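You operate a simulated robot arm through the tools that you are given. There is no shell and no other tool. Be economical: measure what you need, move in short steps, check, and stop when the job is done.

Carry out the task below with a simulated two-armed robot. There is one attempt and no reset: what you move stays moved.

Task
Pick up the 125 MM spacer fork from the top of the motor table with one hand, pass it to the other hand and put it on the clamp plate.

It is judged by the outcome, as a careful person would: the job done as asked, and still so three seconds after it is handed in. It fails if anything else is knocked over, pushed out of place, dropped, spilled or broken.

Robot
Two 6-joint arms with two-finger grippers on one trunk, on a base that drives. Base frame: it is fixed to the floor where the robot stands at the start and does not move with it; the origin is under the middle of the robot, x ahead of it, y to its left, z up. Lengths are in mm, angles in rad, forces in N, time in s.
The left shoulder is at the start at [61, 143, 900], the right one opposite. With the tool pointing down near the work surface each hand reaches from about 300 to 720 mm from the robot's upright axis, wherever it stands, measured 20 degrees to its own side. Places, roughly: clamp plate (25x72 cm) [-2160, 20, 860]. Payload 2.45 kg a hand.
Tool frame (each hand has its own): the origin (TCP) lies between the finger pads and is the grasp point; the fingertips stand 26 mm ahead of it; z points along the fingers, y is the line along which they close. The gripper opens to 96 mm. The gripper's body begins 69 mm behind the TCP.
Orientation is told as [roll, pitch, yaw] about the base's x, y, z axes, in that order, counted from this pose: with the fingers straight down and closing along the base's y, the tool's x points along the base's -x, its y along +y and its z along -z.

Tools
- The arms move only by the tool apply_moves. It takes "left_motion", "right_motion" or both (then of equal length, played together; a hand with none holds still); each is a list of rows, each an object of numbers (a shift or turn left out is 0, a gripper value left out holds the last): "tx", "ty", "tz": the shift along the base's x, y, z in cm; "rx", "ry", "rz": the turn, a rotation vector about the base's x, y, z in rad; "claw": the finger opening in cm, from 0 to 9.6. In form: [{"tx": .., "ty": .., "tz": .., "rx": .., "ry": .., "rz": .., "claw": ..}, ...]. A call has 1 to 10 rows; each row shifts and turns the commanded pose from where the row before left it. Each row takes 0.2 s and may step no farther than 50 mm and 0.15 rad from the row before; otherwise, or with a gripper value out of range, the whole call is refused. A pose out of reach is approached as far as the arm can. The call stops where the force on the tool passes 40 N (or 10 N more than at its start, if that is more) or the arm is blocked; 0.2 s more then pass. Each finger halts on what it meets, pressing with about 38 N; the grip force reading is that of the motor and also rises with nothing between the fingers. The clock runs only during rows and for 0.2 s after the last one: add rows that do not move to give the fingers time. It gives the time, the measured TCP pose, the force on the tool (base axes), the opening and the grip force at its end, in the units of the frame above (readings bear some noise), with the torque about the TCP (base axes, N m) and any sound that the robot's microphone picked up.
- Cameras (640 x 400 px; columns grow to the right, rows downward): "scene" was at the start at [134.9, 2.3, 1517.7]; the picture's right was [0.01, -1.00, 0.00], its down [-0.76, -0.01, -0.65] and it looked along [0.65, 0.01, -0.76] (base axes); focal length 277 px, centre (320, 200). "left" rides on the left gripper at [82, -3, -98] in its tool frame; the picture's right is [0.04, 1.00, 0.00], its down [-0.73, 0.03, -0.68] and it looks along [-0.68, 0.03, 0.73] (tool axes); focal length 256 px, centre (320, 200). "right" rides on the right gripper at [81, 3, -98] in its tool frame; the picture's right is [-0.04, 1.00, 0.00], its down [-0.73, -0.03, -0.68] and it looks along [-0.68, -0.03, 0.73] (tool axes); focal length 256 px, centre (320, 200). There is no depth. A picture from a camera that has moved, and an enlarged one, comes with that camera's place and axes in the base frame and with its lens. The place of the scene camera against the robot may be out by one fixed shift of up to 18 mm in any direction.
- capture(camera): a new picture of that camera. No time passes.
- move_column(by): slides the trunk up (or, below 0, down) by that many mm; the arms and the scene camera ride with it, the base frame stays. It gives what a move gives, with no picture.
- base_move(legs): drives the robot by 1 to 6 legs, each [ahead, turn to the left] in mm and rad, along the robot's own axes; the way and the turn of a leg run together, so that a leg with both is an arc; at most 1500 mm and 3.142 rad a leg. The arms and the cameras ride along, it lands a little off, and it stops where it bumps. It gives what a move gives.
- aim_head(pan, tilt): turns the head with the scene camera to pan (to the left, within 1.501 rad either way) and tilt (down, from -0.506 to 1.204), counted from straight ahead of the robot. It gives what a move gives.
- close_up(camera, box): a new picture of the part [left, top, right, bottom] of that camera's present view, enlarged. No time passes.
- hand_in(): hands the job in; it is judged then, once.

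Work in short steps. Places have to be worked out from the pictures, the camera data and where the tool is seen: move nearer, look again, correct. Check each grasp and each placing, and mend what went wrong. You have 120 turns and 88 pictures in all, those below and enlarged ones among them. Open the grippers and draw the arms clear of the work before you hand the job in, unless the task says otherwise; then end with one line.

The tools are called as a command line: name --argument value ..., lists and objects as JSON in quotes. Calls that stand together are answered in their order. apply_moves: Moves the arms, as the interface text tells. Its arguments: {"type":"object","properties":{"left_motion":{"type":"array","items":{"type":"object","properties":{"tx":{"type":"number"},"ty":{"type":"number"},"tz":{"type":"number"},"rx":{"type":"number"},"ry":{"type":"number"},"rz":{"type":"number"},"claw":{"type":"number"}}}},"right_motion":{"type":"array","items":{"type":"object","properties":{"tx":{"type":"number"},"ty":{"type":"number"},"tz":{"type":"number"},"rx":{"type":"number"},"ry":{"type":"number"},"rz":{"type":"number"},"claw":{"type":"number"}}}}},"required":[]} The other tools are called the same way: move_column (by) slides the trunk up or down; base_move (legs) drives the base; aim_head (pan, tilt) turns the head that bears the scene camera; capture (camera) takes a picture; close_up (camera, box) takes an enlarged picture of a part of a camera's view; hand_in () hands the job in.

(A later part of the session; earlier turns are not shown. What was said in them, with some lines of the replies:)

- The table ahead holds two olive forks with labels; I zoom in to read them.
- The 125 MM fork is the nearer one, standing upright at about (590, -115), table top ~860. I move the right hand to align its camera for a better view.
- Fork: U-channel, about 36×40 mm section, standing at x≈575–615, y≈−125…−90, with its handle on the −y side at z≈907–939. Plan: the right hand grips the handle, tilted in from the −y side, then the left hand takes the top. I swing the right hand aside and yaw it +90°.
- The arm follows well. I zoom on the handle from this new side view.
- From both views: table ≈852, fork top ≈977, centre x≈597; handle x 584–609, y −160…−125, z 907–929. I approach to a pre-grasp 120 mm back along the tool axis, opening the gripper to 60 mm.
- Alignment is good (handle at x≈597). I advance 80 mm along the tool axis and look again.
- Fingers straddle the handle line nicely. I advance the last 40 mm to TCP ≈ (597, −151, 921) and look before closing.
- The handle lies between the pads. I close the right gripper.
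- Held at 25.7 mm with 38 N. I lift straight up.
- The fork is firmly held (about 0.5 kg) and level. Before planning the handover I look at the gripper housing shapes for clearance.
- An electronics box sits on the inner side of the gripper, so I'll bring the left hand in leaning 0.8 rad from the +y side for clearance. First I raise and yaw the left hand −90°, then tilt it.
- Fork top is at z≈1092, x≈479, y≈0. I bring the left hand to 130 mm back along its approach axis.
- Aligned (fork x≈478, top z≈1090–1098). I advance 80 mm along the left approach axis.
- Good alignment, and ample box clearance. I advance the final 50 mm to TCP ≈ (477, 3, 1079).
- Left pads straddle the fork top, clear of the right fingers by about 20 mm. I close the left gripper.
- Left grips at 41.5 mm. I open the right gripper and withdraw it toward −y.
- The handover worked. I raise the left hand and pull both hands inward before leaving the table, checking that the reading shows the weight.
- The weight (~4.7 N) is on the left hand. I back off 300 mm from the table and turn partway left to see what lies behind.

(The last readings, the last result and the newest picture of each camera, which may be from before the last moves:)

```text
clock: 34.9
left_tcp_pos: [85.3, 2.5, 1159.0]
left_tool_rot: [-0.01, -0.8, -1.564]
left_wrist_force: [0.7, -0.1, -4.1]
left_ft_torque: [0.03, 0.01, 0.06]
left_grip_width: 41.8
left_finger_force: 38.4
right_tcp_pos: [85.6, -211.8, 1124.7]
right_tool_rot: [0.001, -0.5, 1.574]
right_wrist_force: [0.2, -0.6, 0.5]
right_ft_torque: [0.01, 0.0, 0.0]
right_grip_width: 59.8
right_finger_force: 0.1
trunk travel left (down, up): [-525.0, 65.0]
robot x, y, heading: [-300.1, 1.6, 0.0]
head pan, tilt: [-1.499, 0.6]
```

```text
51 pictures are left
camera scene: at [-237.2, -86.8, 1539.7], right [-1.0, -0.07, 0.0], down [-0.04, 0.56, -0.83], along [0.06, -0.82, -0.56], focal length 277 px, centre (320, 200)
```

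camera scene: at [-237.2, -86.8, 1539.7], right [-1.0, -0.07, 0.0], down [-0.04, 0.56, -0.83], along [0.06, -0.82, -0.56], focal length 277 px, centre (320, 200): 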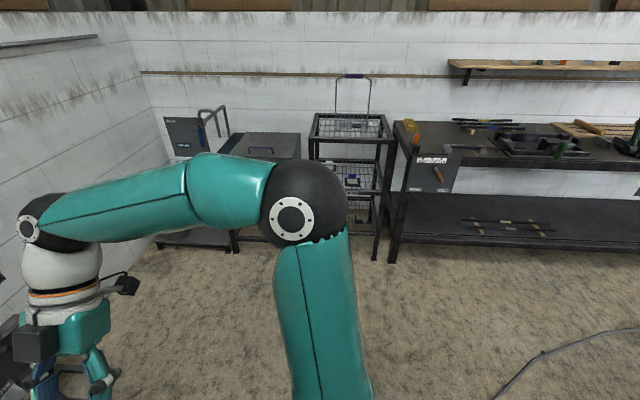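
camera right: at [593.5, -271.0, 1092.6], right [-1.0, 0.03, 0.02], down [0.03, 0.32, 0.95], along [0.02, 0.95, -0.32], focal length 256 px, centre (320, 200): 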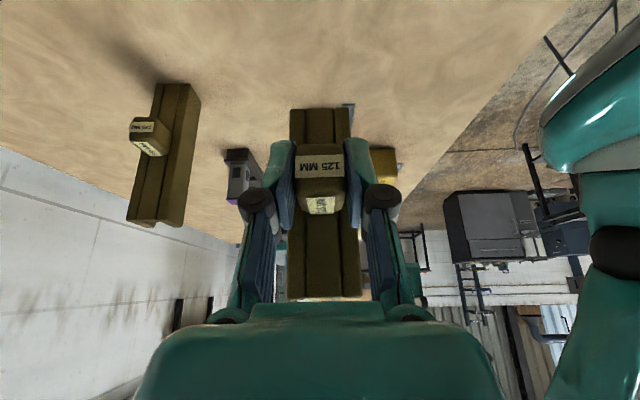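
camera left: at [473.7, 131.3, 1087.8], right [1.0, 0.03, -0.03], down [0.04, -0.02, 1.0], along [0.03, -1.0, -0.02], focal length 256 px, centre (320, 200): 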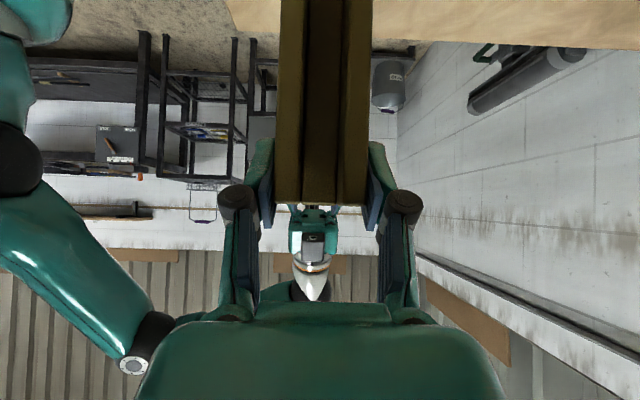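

Floor is clearer to the right. I turn right 90° and look toward the clamp plate.

base_move --legs '[[0, -1.57]]'

capture --camera "scene"

```text
clock: 39.5
left_tcp_pos: [-287.4, -394.2, 1158.7]
left_tool_rot: [-0.012, -0.793, -3.093]
left_wrist_force: [-0.8, 0.8, -4.2]
left_ft_torque: [0.02, -0.09, -0.02]
left_grip_width: 41.6
left_finger_force: 38.2
right_tcp_pos: [-500.4, -400.8, 1123.9]
right_tool_rot: [0.003, -0.504, 0.044]
right_wrist_force: [-1.2, -0.2, -1.0]
right_ft_torque: [0.03, -0.11, 0.0]
right_grip_width: 59.9
right_finger_force: 0.0
trunk travel left (down, up): [-525.0, 65.0]
robot x, y, heading: [-246.0, -2.8, -1.536]
head pan, tilt: [-1.499, 0.6]
stopped in leg 1: the robot was blocked; the commanded pose is now the measured one
```

```text
50 pictures are left
camera scene: at [-341.1, -72.4, 1539.2], right [-0.11, 0.99, 0.0], down [0.57, 0.06, -0.82], along [-0.82, -0.09, -0.57], focal length 277 px, centre (320, 200)
```

scene: 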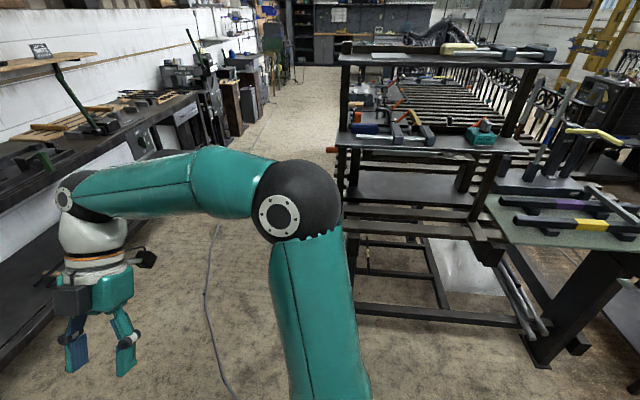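

The turn was blocked and the base shifted. I look around to find what was touched before moving anything.

aim_head --pan 1.45 --tilt 0.9

capture --camera "scene"

aim_head --pan 0 --tilt 0.9

capture --camera "scene"

aim_head --pan -1.45 --tilt 1.1

capture --camera "scene"

```text
clock: 42.1
left_tcp_pos: [-282.7, -392.0, 1160.4]
left_tool_rot: [-0.007, -0.799, -3.09]
left_wrist_force: [-0.3, 0.5, -4.9]
left_ft_torque: [-0.02, -0.05, 0.0]
left_grip_width: 41.8
left_finger_force: 38.1
right_tcp_pos: [-497.1, -399.4, 1125.3]
right_tool_rot: [-0.001, -0.501, 0.047]
right_wrist_force: [0.1, 0.3, -0.9]
right_ft_torque: [-0.02, 0.03, 0.03]
right_grip_width: 60.0
right_finger_force: 0.1
trunk travel left (down, up): [-525.0, 65.0]
robot x, y, heading: [-247.0, 1.2, -1.535]
head pan, tilt: [1.45, 0.901]
```

```text
49 pictures are left
camera scene: at [-172.7, -68.0, 1514.9], right [-0.08, -1.0, 0.0], down [-0.78, 0.07, -0.62], along [0.62, -0.05, -0.78], focal length 277 px, centre (320, 200)
```

scene: 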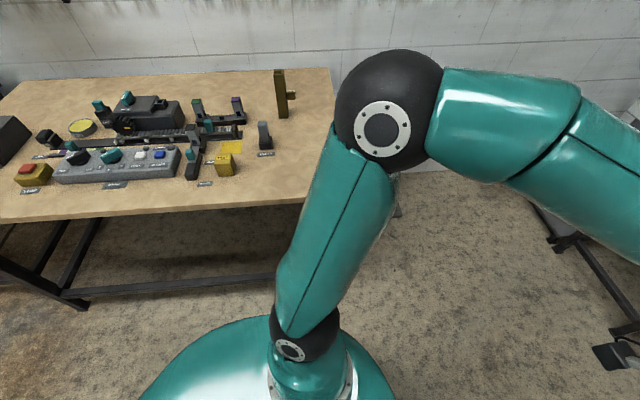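

```text
clock: 43.6
left_tcp_pos: [-282.2, -392.6, 1160.6]
left_tool_rot: [-0.007, -0.8, -3.091]
left_wrist_force: [0.5, -0.4, -5.5]
left_ft_torque: [-0.01, -0.01, 0.02]
left_grip_width: 41.5
left_finger_force: 38.0
right_tcp_pos: [-497.1, -400.5, 1125.9]
right_tool_rot: [0.001, -0.501, 0.045]
right_wrist_force: [-0.7, -0.4, 0.9]
right_ft_torque: [0.0, -0.02, 0.01]
right_grip_width: 60.0
right_finger_force: 0.0
trunk travel left (down, up): [-525.0, 65.0]
robot x, y, heading: [-250.8, -2.4, -1.539]
head pan, tilt: [0.0, 0.901]
```

```text
48 pictures are left
camera scene: at [-245.1, -137.1, 1514.9], right [-1.0, -0.04, 0.0], down [-0.03, 0.78, -0.62], along [0.02, -0.62, -0.78], focal length 277 px, centre (320, 200)
```

scene: 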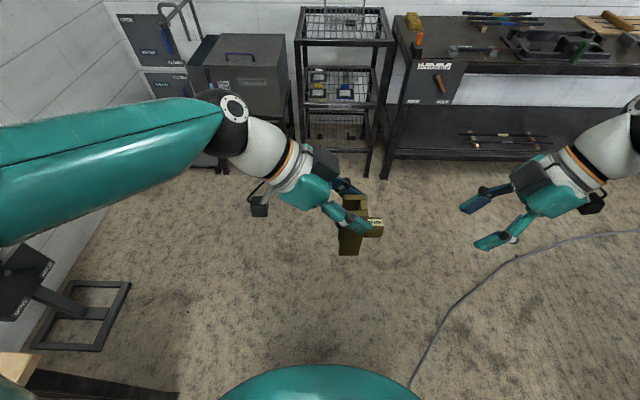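

```text
clock: 45.2
left_tcp_pos: [-283.9, -391.6, 1160.4]
left_tool_rot: [-0.009, -0.799, -3.092]
left_wrist_force: [-0.1, -0.1, -4.6]
left_ft_torque: [-0.01, -0.02, -0.03]
left_grip_width: 41.5
left_finger_force: 38.2
right_tcp_pos: [-496.5, -400.0, 1125.4]
right_tool_rot: [0.0, -0.5, 0.044]
right_wrist_force: [-0.3, 0.0, -0.2]
right_ft_torque: [0.04, 0.01, 0.01]
right_grip_width: 59.9
right_finger_force: 0.0
trunk travel left (down, up): [-525.0, 65.0]
robot x, y, heading: [-249.0, -6.1, -1.535]
head pan, tilt: [-1.45, 1.1]
```

```text
47 pictures are left
camera scene: at [-310.3, -71.6, 1501.1], right [-0.16, 0.99, 0.0], down [0.88, 0.14, -0.45], along [-0.45, -0.07, -0.89], focal length 277 px, centre (320, 200)
```

scene: 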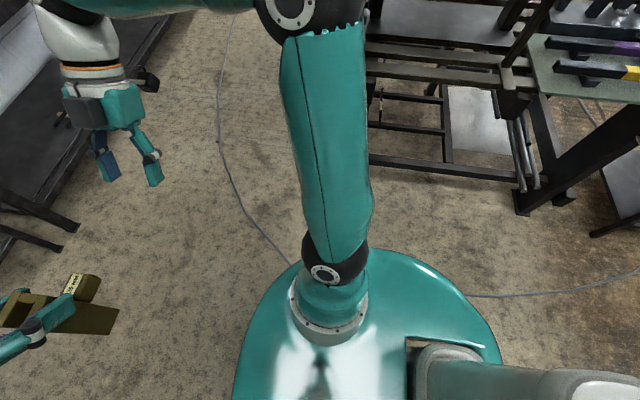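

Nothing visibly displaced: base and arms look free in the pictures. Before resuming, I look closely at the clamp plate's surroundings.

aim_head --pan -1.5 --tilt 0.35

close_up --camera "scene" --box '[160, 60, 640, 360]'

close_up --camera "scene" --box '[300, 130, 460, 260]'

```text
clock: 46.3
left_tcp_pos: [-283.3, -393.3, 1161.1]
left_tool_rot: [-0.007, -0.801, -3.092]
left_wrist_force: [-0.3, 0.1, -5.0]
left_ft_torque: [0.01, -0.03, 0.0]
left_grip_width: 41.6
left_finger_force: 38.3
right_tcp_pos: [-497.9, -399.4, 1125.7]
right_tool_rot: [-0.001, -0.501, 0.045]
right_wrist_force: [0.3, 0.3, 0.2]
right_ft_torque: [0.01, -0.02, -0.03]
right_grip_width: 60.0
right_finger_force: 0.0
trunk travel left (down, up): [-525.0, 65.0]
robot x, y, heading: [-245.2, 0.7, -1.534]
head pan, tilt: [-1.499, 0.351]
```

```text
1.33 times, centred on (400, 210) of scene
camera zoom: at [-340.5, -71.8, 1562.4], right [-0.11, 0.99, 0.0], down [0.34, 0.04, -0.94], along [-0.93, -0.1, -0.34], focal length 370 px, centre (213, 187)
```

zoom: 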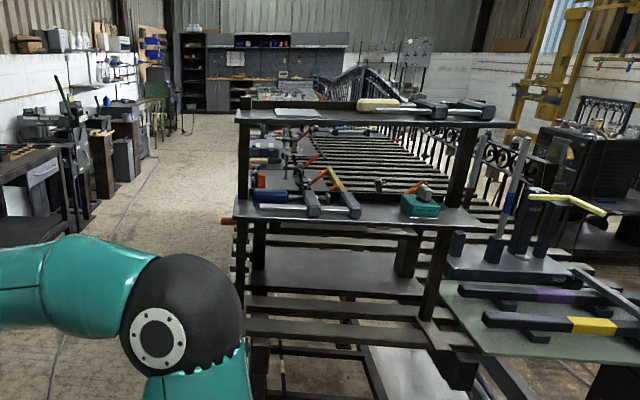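

```text
3.08 times, centred on (380, 195) of scene
camera zoom: at [-340.5, -71.8, 1562.4], right [-0.11, 0.99, 0.0], down [0.34, 0.04, -0.94], along [-0.93, -0.1, -0.34], focal length 853 px, centre (135, 215)
```

zoom: 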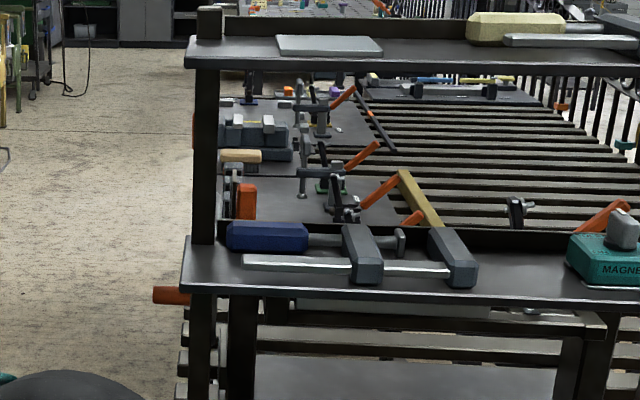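

The plate is on the slatted table along the aisle, so I'll stand in the aisle facing +y at x≈−2160. First drive ahead (toward −y) 700 mm away from whatever blocked, then turn right to face −x.

base_move --legs '[[700, 0]]'

base_move --legs '[[0, -0.5]]'

capture --camera "scene"

```text
clock: 50.2
left_tcp_pos: [-256.6, -1092.4, 1159.4]
left_tool_rot: [-0.009, -0.799, -3.091]
left_wrist_force: [0.9, -0.9, -4.8]
left_ft_torque: [0.01, -0.06, -0.04]
left_grip_width: 41.6
left_finger_force: 37.8
right_tcp_pos: [-470.6, -1100.5, 1126.0]
right_tool_rot: [-0.001, -0.501, 0.045]
right_wrist_force: [0.2, -0.5, 0.3]
right_ft_torque: [-0.02, 0.03, 0.01]
right_grip_width: 60.0
right_finger_force: 0.1
trunk travel left (down, up): [-525.0, 65.0]
robot x, y, heading: [-217.5, -701.5, -1.537]
head pan, tilt: [-1.499, 0.351]
```

```text
clock: 52.2
left_tcp_pos: [-438.3, -1026.1, 1159.9]
left_tool_rot: [-0.008, -0.798, 2.691]
left_wrist_force: [-0.1, -0.1, -4.2]
left_ft_torque: [-0.01, -0.01, 0.04]
left_grip_width: 41.3
left_finger_force: 38.5
right_tcp_pos: [-629.0, -928.7, 1125.8]
right_tool_rot: [-0.001, -0.5, -0.453]
right_wrist_force: [0.3, -0.4, -0.1]
right_ft_torque: [0.0, -0.03, -0.01]
right_grip_width: 59.8
right_finger_force: 0.0
trunk travel left (down, up): [-525.0, 65.0]
robot x, y, heading: [-205.2, -707.7, -2.032]
head pan, tilt: [-1.499, 0.351]
```

```text
44 pictures are left
camera scene: at [-319.9, -724.9, 1562.5], right [0.38, 0.92, 0.0], down [0.32, -0.13, -0.94], along [-0.87, 0.36, -0.34], focal length 277 px, centre (320, 200)
```

scene: 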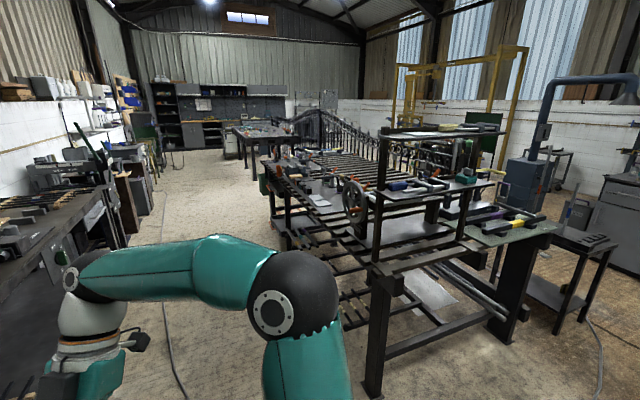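

The view is clear: the aisle runs along −x. I finish turning to face −x.

base_move --legs '[[0, -1.11]]'

aim_head --pan -0.1 --tilt 0.5

capture --camera "scene"

```text
clock: 55.7
left_tcp_pos: [-592.2, -637.1, 1162.1]
left_tool_rot: [-0.007, -0.798, 1.582]
left_wrist_force: [-0.1, -0.1, -5.3]
left_ft_torque: [-0.04, -0.02, 0.0]
left_grip_width: 41.6
left_finger_force: 38.2
right_tcp_pos: [-590.5, -422.2, 1126.2]
right_tool_rot: [0.0, -0.499, -1.565]
right_wrist_force: [0.9, 0.3, 0.2]
right_ft_torque: [0.0, -0.01, 0.0]
right_grip_width: 60.0
right_finger_force: 0.1
trunk travel left (down, up): [-525.0, 65.0]
robot x, y, heading: [-201.2, -750.0, -3.136]
head pan, tilt: [-1.499, 0.351]
```

```text
clock: 57.2
left_tcp_pos: [-591.8, -637.1, 1161.5]
left_tool_rot: [-0.008, -0.799, 1.581]
left_wrist_force: [0.1, -0.3, -4.7]
left_ft_torque: [-0.04, 0.02, 0.01]
left_grip_width: 41.4
left_finger_force: 37.9
right_tcp_pos: [-591.0, -422.8, 1127.2]
right_tool_rot: [0.0, -0.503, -1.566]
right_wrist_force: [-0.2, 0.0, 0.2]
right_ft_torque: [0.0, 0.0, 0.01]
right_grip_width: 60.0
right_finger_force: 0.1
trunk travel left (down, up): [-525.0, 65.0]
robot x, y, heading: [-202.0, -750.0, -3.139]
head pan, tilt: [-0.099, 0.499]
```

```text
43 pictures are left
camera scene: at [-358.5, -740.9, 1548.7], right [0.1, 1.0, 0.0], down [0.48, -0.05, -0.88], along [-0.87, 0.08, -0.48], focal length 277 px, centre (320, 200)
```

scene: 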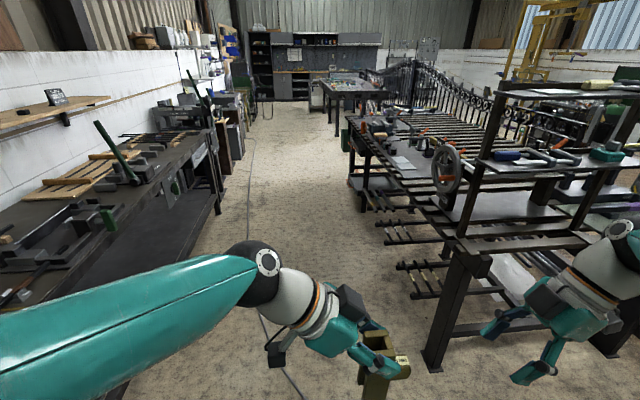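

Aisle is clear ~1.3 m wide with me near its middle. I drive 1100 mm ahead and look at the plate.

base_move --legs '[[1100, 0]]'

aim_head --pan -0.75 --tilt 0.6

capture --camera "scene"

```text
clock: 63.0
left_tcp_pos: [-1701.1, -640.2, 1160.4]
left_tool_rot: [-0.007, -0.8, 1.581]
left_wrist_force: [-0.2, -0.5, -4.3]
left_ft_torque: [-0.04, 0.01, -0.01]
left_grip_width: 41.5
left_finger_force: 37.2
right_tcp_pos: [-1698.2, -426.2, 1126.3]
right_tool_rot: [-0.001, -0.501, -1.569]
right_wrist_force: [-0.5, -0.2, 0.1]
right_ft_torque: [-0.04, -0.02, -0.03]
right_grip_width: 60.1
right_finger_force: 0.0
trunk travel left (down, up): [-525.0, 65.0]
robot x, y, heading: [-1313.3, -753.9, -3.137]
head pan, tilt: [-0.099, 0.499]
```

```text
clock: 64.0
left_tcp_pos: [-1700.2, -639.5, 1161.2]
left_tool_rot: [-0.008, -0.799, 1.58]
left_wrist_force: [0.1, -0.6, -5.1]
left_ft_torque: [-0.02, 0.0, -0.04]
left_grip_width: 41.6
left_finger_force: 38.7
right_tcp_pos: [-1698.7, -424.9, 1126.9]
right_tool_rot: [0.0, -0.502, -1.567]
right_wrist_force: [0.3, 0.2, -0.3]
right_ft_torque: [0.02, 0.0, -0.02]
right_grip_width: 59.9
right_finger_force: 0.0
trunk travel left (down, up): [-525.0, 65.0]
robot x, y, heading: [-1312.1, -754.2, -3.141]
head pan, tilt: [-0.75, 0.6]
```

```text
42 pictures are left
camera scene: at [-1440.8, -692.6, 1539.7], right [0.68, 0.73, 0.0], down [0.41, -0.38, -0.82], along [-0.6, 0.56, -0.57], focal length 277 px, centre (320, 200)
```

scene: 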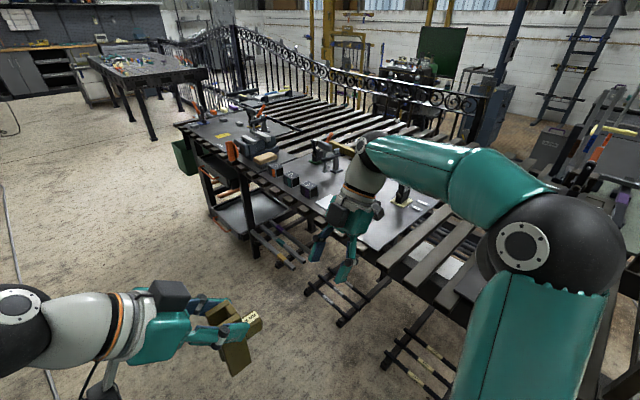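

I drive another 620 mm, then begin a right arc toward the plate.

base_move --legs '[[620, 0], [165, -0.785]]'

aim_head --pan -0.5 --tilt 0.75

capture --camera "scene"

```text
clock: 69.9
left_tcp_pos: [-2271.9, -332.4, 1162.6]
left_tool_rot: [-0.006, -0.799, 0.786]
left_wrist_force: [-0.1, -1.0, -3.5]
left_ft_torque: [-0.03, 0.04, 0.01]
left_grip_width: 41.9
left_finger_force: 38.1
right_tcp_pos: [-2119.1, -184.0, 1127.0]
right_tool_rot: [-0.001, -0.501, -2.36]
right_wrist_force: [0.3, -0.3, 0.3]
right_ft_torque: [-0.05, 0.0, 0.01]
right_grip_width: 60.1
right_finger_force: 0.0
trunk travel left (down, up): [-525.0, 65.0]
robot x, y, heading: [-2099.4, -707.6, 2.351]
head pan, tilt: [-0.75, 0.6]
```

```text
clock: 70.7
left_tcp_pos: [-2273.9, -334.4, 1163.2]
left_tool_rot: [-0.009, -0.8, 0.785]
left_wrist_force: [-0.8, -0.4, -4.0]
left_ft_torque: [-0.03, 0.05, 0.03]
left_grip_width: 41.6
left_finger_force: 37.7
right_tcp_pos: [-2120.7, -183.9, 1128.5]
right_tool_rot: [-0.002, -0.498, -2.359]
right_wrist_force: [-0.1, -0.8, -0.1]
right_ft_torque: [0.0, 0.01, 0.02]
right_grip_width: 60.2
right_finger_force: 0.1
trunk travel left (down, up): [-525.0, 65.0]
robot x, y, heading: [-2097.5, -709.5, 2.353]
head pan, tilt: [-0.499, 0.75]
```

```text
41 pictures are left
camera scene: at [-2169.6, -584.7, 1526.9], right [0.96, 0.28, 0.0], down [0.19, -0.65, -0.73], along [-0.2, 0.7, -0.68], focal length 277 px, centre (320, 200)
```

scene: 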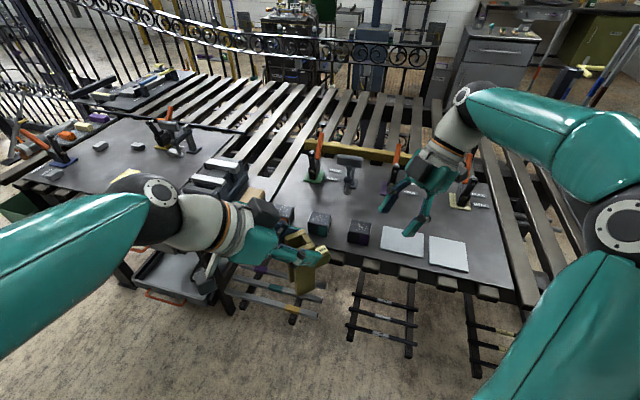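

I zoom into the plate to find a free spot.

close_up --camera "scene" --box '[240, 100, 560, 310]'

```text
1.90 times, centred on (400, 205) of scene
camera zoom: at [-2169.6, -584.7, 1526.9], right [0.96, 0.28, 0.0], down [0.19, -0.65, -0.73], along [-0.2, 0.7, -0.68], focal length 528 px, centre (168, 190)
```

zoom: 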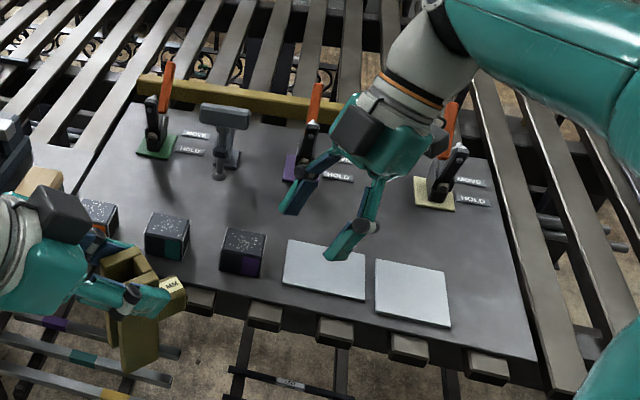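

The right end of the plate (around x≈−1848, y≈10) right of the white sheets is free. I check rear-left clearance before turning.

aim_head --pan 1.5 --tilt 0.75

capture --camera "scene"

```text
clock: 72.6
left_tcp_pos: [-2273.1, -332.8, 1162.6]
left_tool_rot: [-0.008, -0.799, 0.786]
left_wrist_force: [0.6, 0.3, -5.0]
left_ft_torque: [-0.03, 0.02, 0.0]
left_grip_width: 41.7
left_finger_force: 38.2
right_tcp_pos: [-2119.0, -183.9, 1127.9]
right_tool_rot: [0.002, -0.503, -2.363]
right_wrist_force: [0.4, -0.1, -0.4]
right_ft_torque: [0.0, 0.0, -0.01]
right_grip_width: 60.2
right_finger_force: 0.1
trunk travel left (down, up): [-525.0, 65.0]
robot x, y, heading: [-2101.6, -705.5, 2.352]
head pan, tilt: [1.499, 0.75]
```

```text
39 pictures are left
camera scene: at [-2208.5, -717.3, 1526.9], right [-0.65, 0.76, 0.0], down [0.52, 0.44, -0.73], along [-0.56, -0.48, -0.68], focal length 277 px, centre (320, 200)
```

scene: 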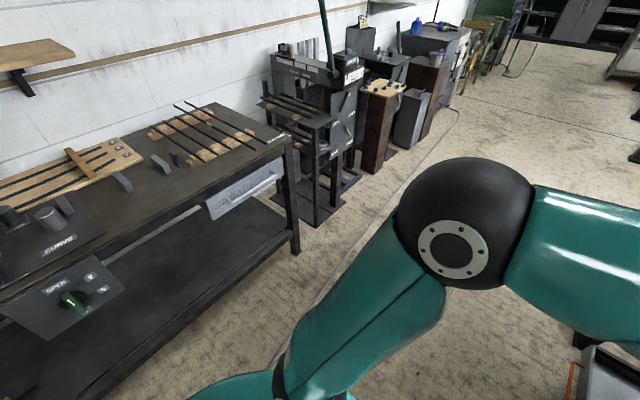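

Bench front is at about y≤−1450, enough room. I turn right to heading ≈1.236, pointing at the target spot.

base_move --legs '[[0, -1.116]]'

aim_head --pan 0 --tilt 0.75

capture --camera "scene"

```text
clock: 76.0
left_tcp_pos: [-1841.2, -388.6, 1161.1]
left_tool_rot: [-0.012, -0.794, -0.317]
left_wrist_force: [1.6, -0.6, -6.1]
left_ft_torque: [0.02, 0.03, -0.01]
left_grip_width: 41.7
left_finger_force: 37.8
right_tcp_pos: [-1639.2, -460.2, 1128.2]
right_tool_rot: [0.0, -0.502, 2.814]
right_wrist_force: [0.1, 0.2, -0.7]
right_ft_torque: [0.0, 0.14, 0.01]
right_grip_width: 60.2
right_finger_force: 0.2
trunk travel left (down, up): [-525.0, 65.0]
robot x, y, heading: [-2141.9, -702.1, 1.248]
head pan, tilt: [1.499, 0.75]
stopped in leg 1: the robot was blocked; the commanded pose is now the measured one
```

```text
clock: 77.6
left_tcp_pos: [-1844.3, -388.5, 1163.9]
left_tool_rot: [-0.009, -0.798, -0.319]
left_wrist_force: [-0.4, 0.8, -4.5]
left_ft_torque: [0.04, 0.05, -0.01]
left_grip_width: 41.7
left_finger_force: 38.5
right_tcp_pos: [-1642.9, -459.0, 1128.9]
right_tool_rot: [-0.002, -0.498, 2.816]
right_wrist_force: [1.4, 0.7, -0.2]
right_ft_torque: [0.02, -0.01, 0.01]
right_grip_width: 59.9
right_finger_force: 0.0
trunk travel left (down, up): [-525.0, 65.0]
robot x, y, heading: [-2142.9, -698.5, 1.244]
head pan, tilt: [0.0, 0.75]
```

```text
38 pictures are left
camera scene: at [-2099.2, -562.0, 1526.8], right [0.95, -0.32, 0.0], down [-0.22, -0.65, -0.73], along [0.23, 0.69, -0.68], focal length 277 px, centre (320, 200)
```

scene: 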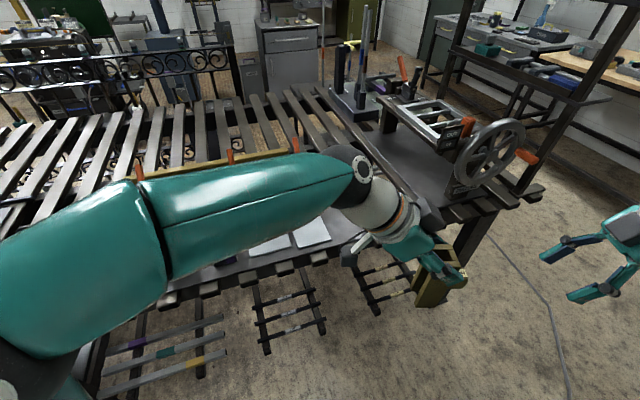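

Both hands have shifted right relative to the base through base slip, but the left hand's x (−1844) already lines up with the free spot. I tuck the right hand back and up, then drive ahead 240 mm.

apply_moves --right_motion '[{"tx": -2, "ty": -3.5, "tz": 2}, {"tx": -2, "ty": -3.5, "tz": 2}, {"tx": -2, "ty": -3.5, "tz": 2}, {}]'

base_move --legs '[[240, 0]]'

capture --camera "scene"

capture --camera "left"

```text
clock: 78.6
left_tcp_pos: [-1845.8, -386.1, 1161.8]
left_tool_rot: [-0.011, -0.799, -0.318]
left_wrist_force: [-0.3, 0.7, -4.5]
left_ft_torque: [0.0, 0.04, -0.03]
left_grip_width: 41.6
left_finger_force: 37.8
right_tcp_pos: [-1701.6, -564.0, 1188.0]
right_tool_rot: [-0.003, -0.499, 2.817]
right_wrist_force: [0.2, 1.0, 0.6]
right_ft_torque: [0.01, 0.05, -0.05]
right_grip_width: 60.0
right_finger_force: 0.0
trunk travel left (down, up): [-525.0, 65.0]
robot x, y, heading: [-2140.4, -698.6, 1.248]
head pan, tilt: [0.0, 0.75]
```

```text
clock: 80.4
left_tcp_pos: [-1767.3, -159.6, 1162.2]
left_tool_rot: [-0.01, -0.799, -0.318]
left_wrist_force: [0.0, 0.5, -5.6]
left_ft_torque: [-0.03, 0.02, -0.05]
left_grip_width: 41.5
left_finger_force: 38.0
right_tcp_pos: [-1625.5, -335.7, 1189.5]
right_tool_rot: [-0.002, -0.5, 2.817]
right_wrist_force: [-0.1, 1.5, 1.1]
right_ft_torque: [-0.08, 0.05, 0.02]
right_grip_width: 59.9
right_finger_force: 0.1
trunk travel left (down, up): [-525.0, 65.0]
robot x, y, heading: [-2062.3, -468.7, 1.248]
head pan, tilt: [0.0, 0.75]
```

```text
37 pictures are left
camera scene: at [-2021.9, -332.0, 1526.6], right [0.95, -0.32, 0.0], down [-0.22, -0.65, -0.73], along [0.23, 0.69, -0.68], focal length 277 px, centre (320, 200)
```

scene: 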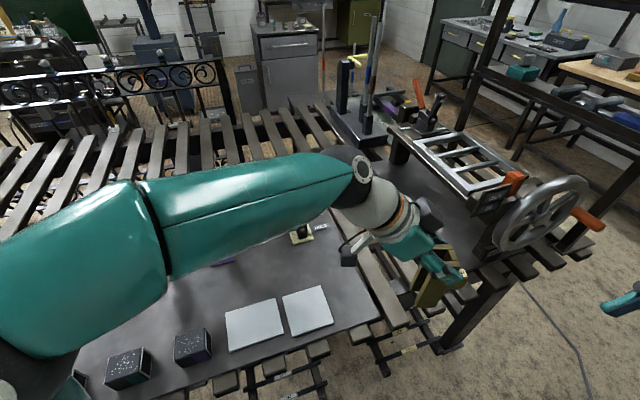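

```text
36 pictures are left
camera left: at [-1890.4, -121.0, 1172.0], right [0.29, 0.96, -0.04], down [0.04, 0.03, 1.0], along [0.96, -0.29, -0.03], focal length 256 px, centre (320, 200)
```

left: 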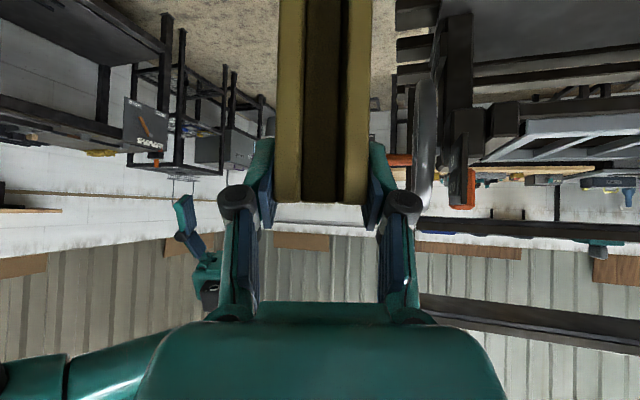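

Free strip: x −1897…−1795, y −100…+100. Target fork centre ≈ (−1855, −5), so left TCP ≈ (−1859, −4). I move there at the present height and check.

apply_moves --left_motion '[{"tx": -1.8, "ty": 3.1}, {"tx": -1.8, "ty": 3.1}, {"tx": -1.8, "ty": 3.1}, {"tx": -1.9, "ty": 3.1}, {"tx": -1.9, "ty": 3.2}, {}]'

capture --camera "scene"

capture --camera "left"

```text
clock: 81.8
left_tcp_pos: [-1862.4, -5.7, 1164.7]
left_tool_rot: [-0.01, -0.799, -0.319]
left_wrist_force: [1.0, 0.7, -4.6]
left_ft_torque: [0.03, 0.03, 0.03]
left_grip_width: 41.8
left_finger_force: 38.2
right_tcp_pos: [-1625.5, -335.5, 1190.9]
right_tool_rot: [-0.003, -0.5, 2.818]
right_wrist_force: [0.3, -0.3, 0.3]
right_ft_torque: [0.01, 0.03, 0.02]
right_grip_width: 60.1
right_finger_force: 0.0
trunk travel left (down, up): [-525.0, 65.0]
robot x, y, heading: [-2066.9, -473.4, 1.244]
head pan, tilt: [0.0, 0.75]
```

```text
35 pictures are left
camera scene: at [-2022.2, -334.3, 1526.9], right [0.95, -0.32, 0.0], down [-0.22, -0.65, -0.73], along [0.23, 0.69, -0.68], focal length 277 px, centre (320, 200)
```

scene: 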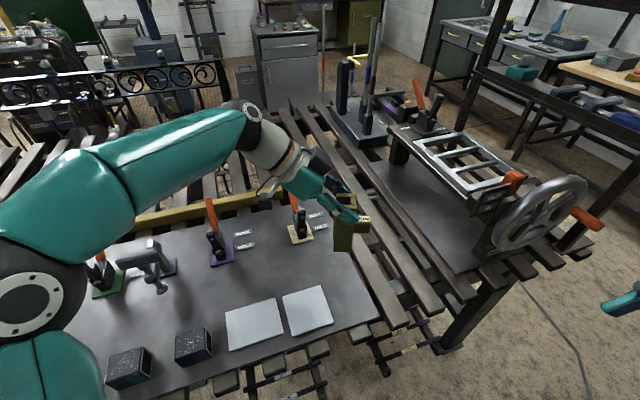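

```text
34 pictures are left
camera left: at [-1983.9, 32.7, 1173.5], right [0.29, 0.96, -0.03], down [0.04, 0.03, 1.0], along [0.96, -0.29, -0.03], focal length 256 px, centre (320, 200)
```

left: 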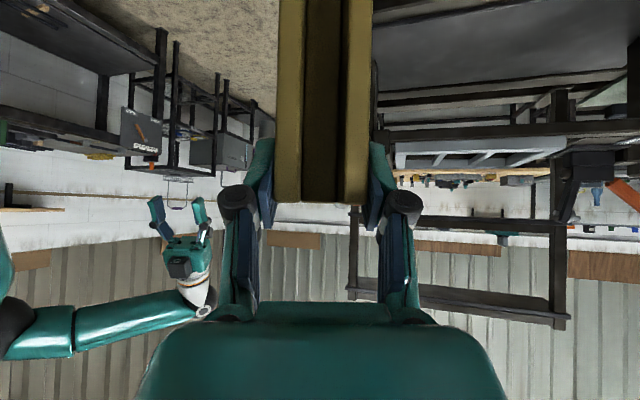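

Projected landing is slightly close to the sheet, so I shift +8 mm in x and descend to about 30 mm above the plate.

apply_moves --left_motion '[{"tx": 0.9, "tz": -3}, {"tz": -3.5}, {"tz": -3.5}, {"tz": -3}, {"tz": -2.5}, {}]'

close_up --camera "scene" --box '[220, 180, 440, 360]'

capture --camera "left"

```text
clock: 83.2
left_tcp_pos: [-1851.3, -4.7, 1008.0]
left_tool_rot: [-0.008, -0.802, -0.318]
left_wrist_force: [0.7, 0.7, -3.4]
left_ft_torque: [0.02, 0.03, 0.02]
left_grip_width: 41.7
left_finger_force: 37.9
right_tcp_pos: [-1626.1, -336.7, 1190.2]
right_tool_rot: [-0.004, -0.5, 2.817]
right_wrist_force: [0.0, -0.1, 0.6]
right_ft_torque: [0.0, 0.0, 0.01]
right_grip_width: 59.7
right_finger_force: 0.0
trunk travel left (down, up): [-525.0, 65.0]
robot x, y, heading: [-2065.7, -471.2, 1.245]
head pan, tilt: [0.0, 0.75]
```

```text
2.22 times, centred on (330, 270) of scene
camera zoom: at [-2022.7, -333.8, 1526.8], right [0.95, -0.32, 0.0], down [-0.22, -0.65, -0.73], along [0.23, 0.69, -0.68], focal length 616 px, centre (298, 44)
```

zoom: 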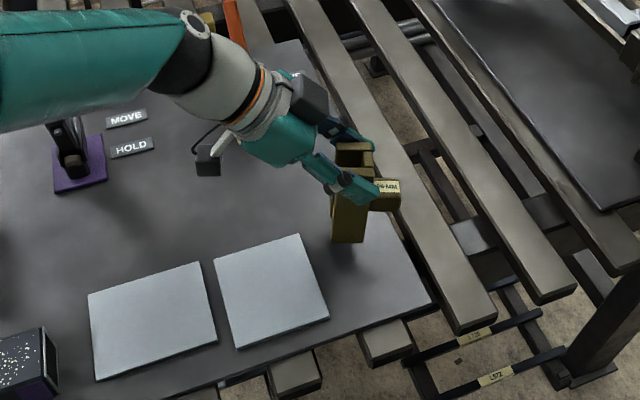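

```text
32 pictures are left
camera left: at [-1974.1, 33.7, 1017.2], right [0.29, 0.96, -0.03], down [0.03, 0.03, 1.0], along [0.96, -0.29, -0.03], focal length 256 px, centre (320, 200)
```

left: 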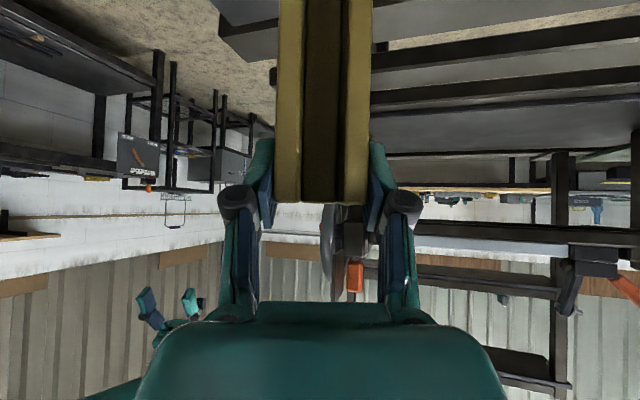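

Landing spot is centred between sheet and plate edge. I descend in small steps to find contact.

apply_moves --left_motion '[{"tz": -0.6}, {"tz": -0.6}, {"tz": -0.6}, {"tz": -0.4}, {}]'

close_up --camera "scene" --box '[290, 200, 410, 300]'

```text
clock: 84.4
left_tcp_pos: [-1851.8, -4.0, 986.8]
left_tool_rot: [-0.01, -0.799, -0.317]
left_wrist_force: [0.0, 0.2, -4.4]
left_ft_torque: [0.01, 0.04, 0.0]
left_grip_width: 41.5
left_finger_force: 38.4
right_tcp_pos: [-1626.2, -336.3, 1189.1]
right_tool_rot: [-0.004, -0.5, 2.818]
right_wrist_force: [0.3, -0.3, 0.3]
right_ft_torque: [0.03, -0.01, -0.01]
right_grip_width: 59.9
right_finger_force: 0.1
trunk travel left (down, up): [-525.0, 65.0]
robot x, y, heading: [-2067.0, -469.0, 1.246]
head pan, tilt: [0.0, 0.75]
```

```text
4.00 times, centred on (350, 250) of scene
camera zoom: at [-2022.5, -333.5, 1526.8], right [0.95, -0.32, 0.0], down [-0.22, -0.65, -0.73], along [0.23, 0.69, -0.68], focal length 1109 px, centre (200, 0)
```

zoom: 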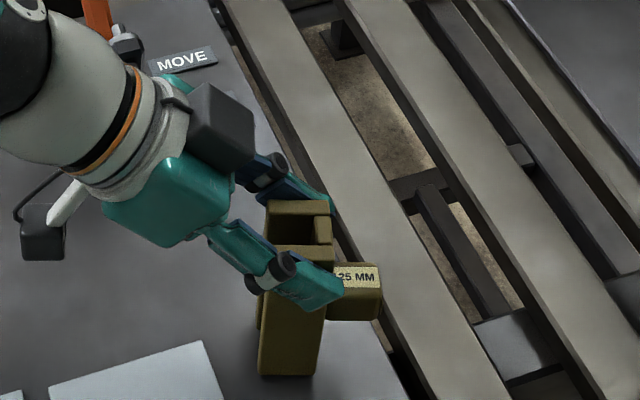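

No contact yet. I continue in 3 mm steps.

apply_moves --left_motion '[{"tz": -0.3}, {"tz": -0.3}, {"tz": -0.2}, {}]'

apply_moves --left_motion '[{"tz": -0.2}, {}]'

```text
clock: 85.4
left_tcp_pos: [-1850.8, -4.3, 982.7]
left_tool_rot: [0.0, -0.804, -0.324]
left_wrist_force: [-1.0, -0.3, 32.0]
left_ft_torque: [-0.15, -0.54, -0.03]
left_grip_width: 41.8
left_finger_force: 38.4
right_tcp_pos: [-1627.3, -338.7, 1191.3]
right_tool_rot: [-0.006, -0.5, 2.819]
right_wrist_force: [-0.1, 0.1, -0.3]
right_ft_torque: [0.0, 0.04, 0.0]
right_grip_width: 60.0
right_finger_force: 0.0
trunk travel left (down, up): [-525.0, 65.0]
robot x, y, heading: [-2066.4, -473.9, 1.247]
head pan, tilt: [0.0, 0.75]
```

```text
clock: 86.0
left_tcp_pos: [-1851.9, -5.3, 979.3]
left_tool_rot: [0.0, -0.801, -0.323]
left_wrist_force: [-1.3, 0.4, 32.6]
left_ft_torque: [-0.16, -0.55, 0.0]
left_grip_width: 41.5
left_finger_force: 38.0
right_tcp_pos: [-1625.9, -338.0, 1189.9]
right_tool_rot: [-0.005, -0.5, 2.82]
right_wrist_force: [-1.0, -0.6, 0.9]
right_ft_torque: [0.0, 0.0, -0.02]
right_grip_width: 60.0
right_finger_force: 0.0
trunk travel left (down, up): [-525.0, 65.0]
robot x, y, heading: [-2063.4, -473.9, 1.247]
head pan, tilt: [0.0, 0.75]
```

Contact with the plate (32 N). I ease up to relieve the load before releasing.

apply_moves --left_motion '[{"tz": 0.3}, {}]'

close_up --camera "scene" --box '[290, 200, 410, 300]'

```text
clock: 86.6
left_tcp_pos: [-1852.9, -4.8, 979.3]
left_tool_rot: [-0.005, -0.799, -0.322]
left_wrist_force: [2.5, 1.8, 18.8]
left_ft_torque: [0.24, -0.74, 0.18]
left_grip_width: 41.6
left_finger_force: 38.3
right_tcp_pos: [-1626.5, -336.2, 1189.9]
right_tool_rot: [-0.003, -0.498, 2.821]
right_wrist_force: [0.8, 0.1, -0.2]
right_ft_torque: [-0.02, -0.03, -0.04]
right_grip_width: 59.9
right_finger_force: 0.0
trunk travel left (down, up): [-525.0, 65.0]
robot x, y, heading: [-2067.9, -469.1, 1.252]
head pan, tilt: [0.0, 0.75]
```

```text
4.00 times, centred on (350, 250) of scene
camera zoom: at [-2023.1, -335.2, 1526.9], right [0.95, -0.32, 0.0], down [-0.22, -0.65, -0.73], along [0.23, 0.69, -0.68], focal length 1109 px, centre (200, 0)
```

zoom: 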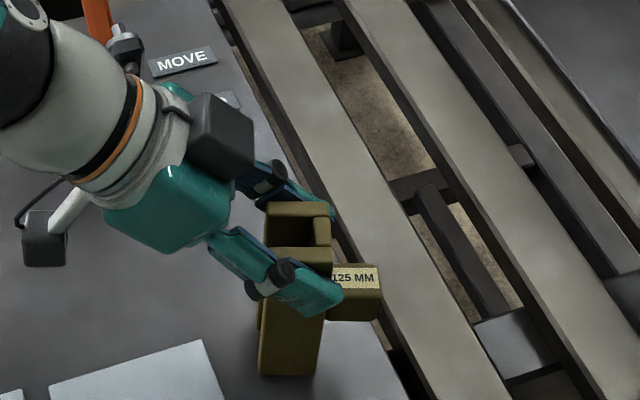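

apply_moves --left_motion '[{"tz": 0.2}, {}, {}]'

```text
clock: 87.4
left_tcp_pos: [-1851.0, -4.8, 980.7]
left_tool_rot: [-0.013, -0.796, -0.319]
left_wrist_force: [1.0, 1.7, 1.1]
left_ft_torque: [0.27, -0.13, 0.02]
left_grip_width: 41.5
left_finger_force: 37.8
right_tcp_pos: [-1627.0, -335.9, 1189.8]
right_tool_rot: [-0.004, -0.498, 2.817]
right_wrist_force: [0.2, 0.4, 0.5]
right_ft_torque: [0.01, 0.0, 0.02]
right_grip_width: 60.0
right_finger_force: 0.1
trunk travel left (down, up): [-525.0, 65.0]
robot x, y, heading: [-2067.1, -472.3, 1.245]
head pan, tilt: [0.0, 0.75]
```

The load is nearly gone (1 N), with the fork resting on the plate. I open the left gripper gradually.

apply_moves --left_motion '[{"claw": 4.4}, {"claw": 4.8}, {"claw": 5.6}, {"claw": 7}, {}]'

close_up --camera "scene" --box '[290, 200, 410, 300]'

capture --camera "left"

```text
clock: 88.6
left_tcp_pos: [-1850.6, -3.8, 981.4]
left_tool_rot: [-0.009, -0.798, -0.321]
left_wrist_force: [0.6, 1.2, 0.4]
left_ft_torque: [-0.01, -0.01, -0.02]
left_grip_width: 69.8
left_finger_force: 0.1
right_tcp_pos: [-1626.6, -336.7, 1190.2]
right_tool_rot: [-0.002, -0.499, 2.818]
right_wrist_force: [-0.3, -0.6, -0.5]
right_ft_torque: [0.0, -0.01, 0.03]
right_grip_width: 60.1
right_finger_force: 0.0
trunk travel left (down, up): [-525.0, 65.0]
robot x, y, heading: [-2063.5, -473.3, 1.247]
head pan, tilt: [0.0, 0.75]
```

```text
4.00 times, centred on (350, 250) of scene
camera zoom: at [-2022.7, -333.9, 1526.8], right [0.95, -0.32, 0.0], down [-0.22, -0.65, -0.73], along [0.23, 0.69, -0.68], focal length 1109 px, centre (200, 0)
```

zoom: 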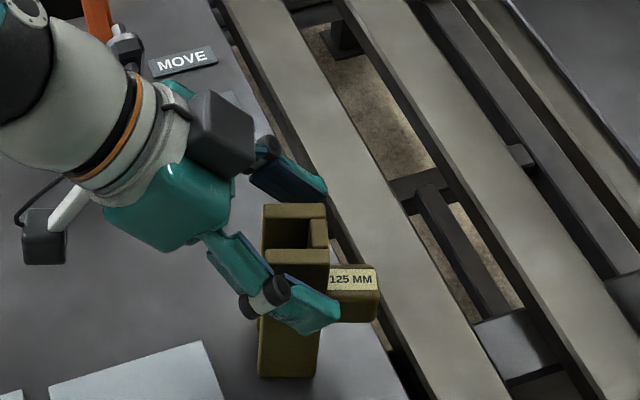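

```text
28 pictures are left
camera left: at [-1973.9, 33.7, 991.0], right [0.29, 0.96, -0.03], down [0.03, 0.03, 1.0], along [0.96, -0.29, -0.03], focal length 256 px, centre (320, 200)
```

left: 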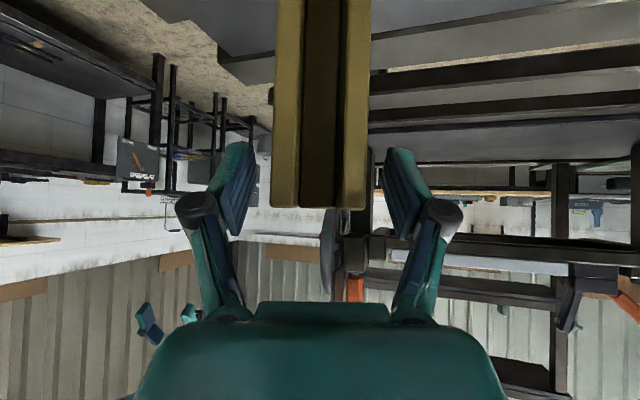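

The fork stands on its own. I withdraw the left hand straight up, the open fingers passing either side of it.

apply_moves --left_motion '[{"tz": 1}, {"tz": 2}, {"tz": 3}, {"tz": 4}, {"tz": 4}, {"tz": 4}, {}]'

capture --camera "scene"

close_up --camera "scene" --box '[260, 180, 420, 340]'

```text
clock: 90.2
left_tcp_pos: [-1850.1, -4.5, 1161.1]
left_tool_rot: [-0.009, -0.801, -0.318]
left_wrist_force: [0.0, 0.2, 0.9]
left_ft_torque: [0.0, -0.01, -0.01]
left_grip_width: 70.2
left_finger_force: 0.1
right_tcp_pos: [-1626.2, -336.0, 1190.0]
right_tool_rot: [-0.003, -0.499, 2.818]
right_wrist_force: [-0.5, 1.1, 1.0]
right_ft_torque: [0.0, -0.01, 0.03]
right_grip_width: 60.1
right_finger_force: 0.2
trunk travel left (down, up): [-525.0, 65.0]
robot x, y, heading: [-2069.7, -473.3, 1.253]
head pan, tilt: [0.0, 0.75]
```

```text
27 pictures are left
camera scene: at [-2022.7, -333.5, 1526.8], right [0.95, -0.32, 0.0], down [-0.22, -0.65, -0.73], along [0.23, 0.69, -0.68], focal length 277 px, centre (320, 200)
```

scene: 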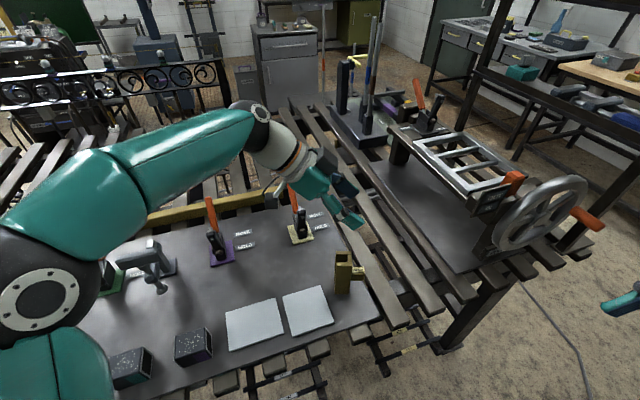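

```text
2.50 times, centred on (340, 260) of scene
camera zoom: at [-2022.7, -333.5, 1526.8], right [0.95, -0.32, 0.0], down [-0.22, -0.65, -0.73], along [0.23, 0.69, -0.68], focal length 693 px, centre (270, 50)
```

zoom: 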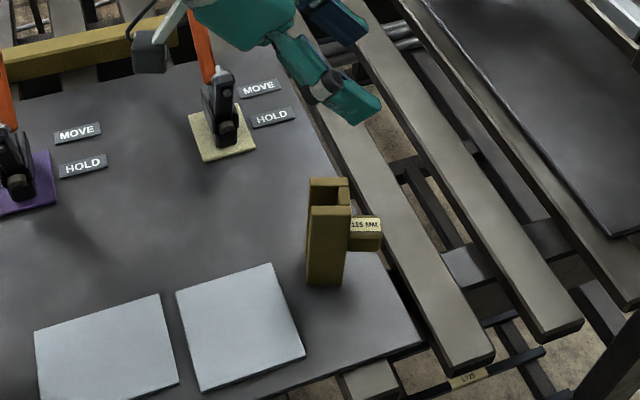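

The fork stands on the clamp plate, touching nothing else. I draw the left arm back clear of the plate.

apply_moves --left_motion '[{"tz": 2, "ty": -3}, {"ty": -4}, {"ty": -4}, {"ty": -4}, {"ty": -4}, {}, {}]'

capture --camera "scene"

```text
clock: 91.8
left_tcp_pos: [-1851.3, -193.7, 1182.2]
left_tool_rot: [-0.005, -0.798, -0.32]
left_wrist_force: [0.4, -0.9, 0.7]
left_ft_torque: [0.0, 0.01, 0.01]
left_grip_width: 70.0
left_finger_force: 0.1
right_tcp_pos: [-1625.1, -336.9, 1190.3]
right_tool_rot: [-0.004, -0.5, 2.817]
right_wrist_force: [0.4, -0.8, -0.5]
right_ft_torque: [-0.02, 0.03, 0.0]
right_grip_width: 59.8
right_finger_force: 0.0
trunk travel left (down, up): [-525.0, 65.0]
robot x, y, heading: [-2063.0, -472.8, 1.249]
head pan, tilt: [0.0, 0.75]
```

```text
25 pictures are left
camera scene: at [-2022.9, -334.7, 1526.9], right [0.95, -0.32, 0.0], down [-0.22, -0.65, -0.73], along [0.23, 0.69, -0.68], focal length 277 px, centre (320, 200)
```

scene: 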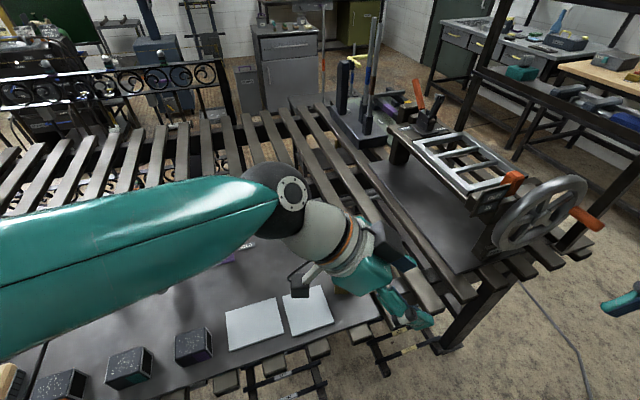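

Arms are open and clear of the work (the fork is now just hidden behind the raised forearm); nothing else moved. I hand the job in.

hand_in

```text
The job is handed in.
```

The 125 MM spacer fork was picked up with the right hand, passed to the left, and now stands upright on the clamp plate; two base turns were reported as blocked on the way, but the pictures showed nothing displaced.
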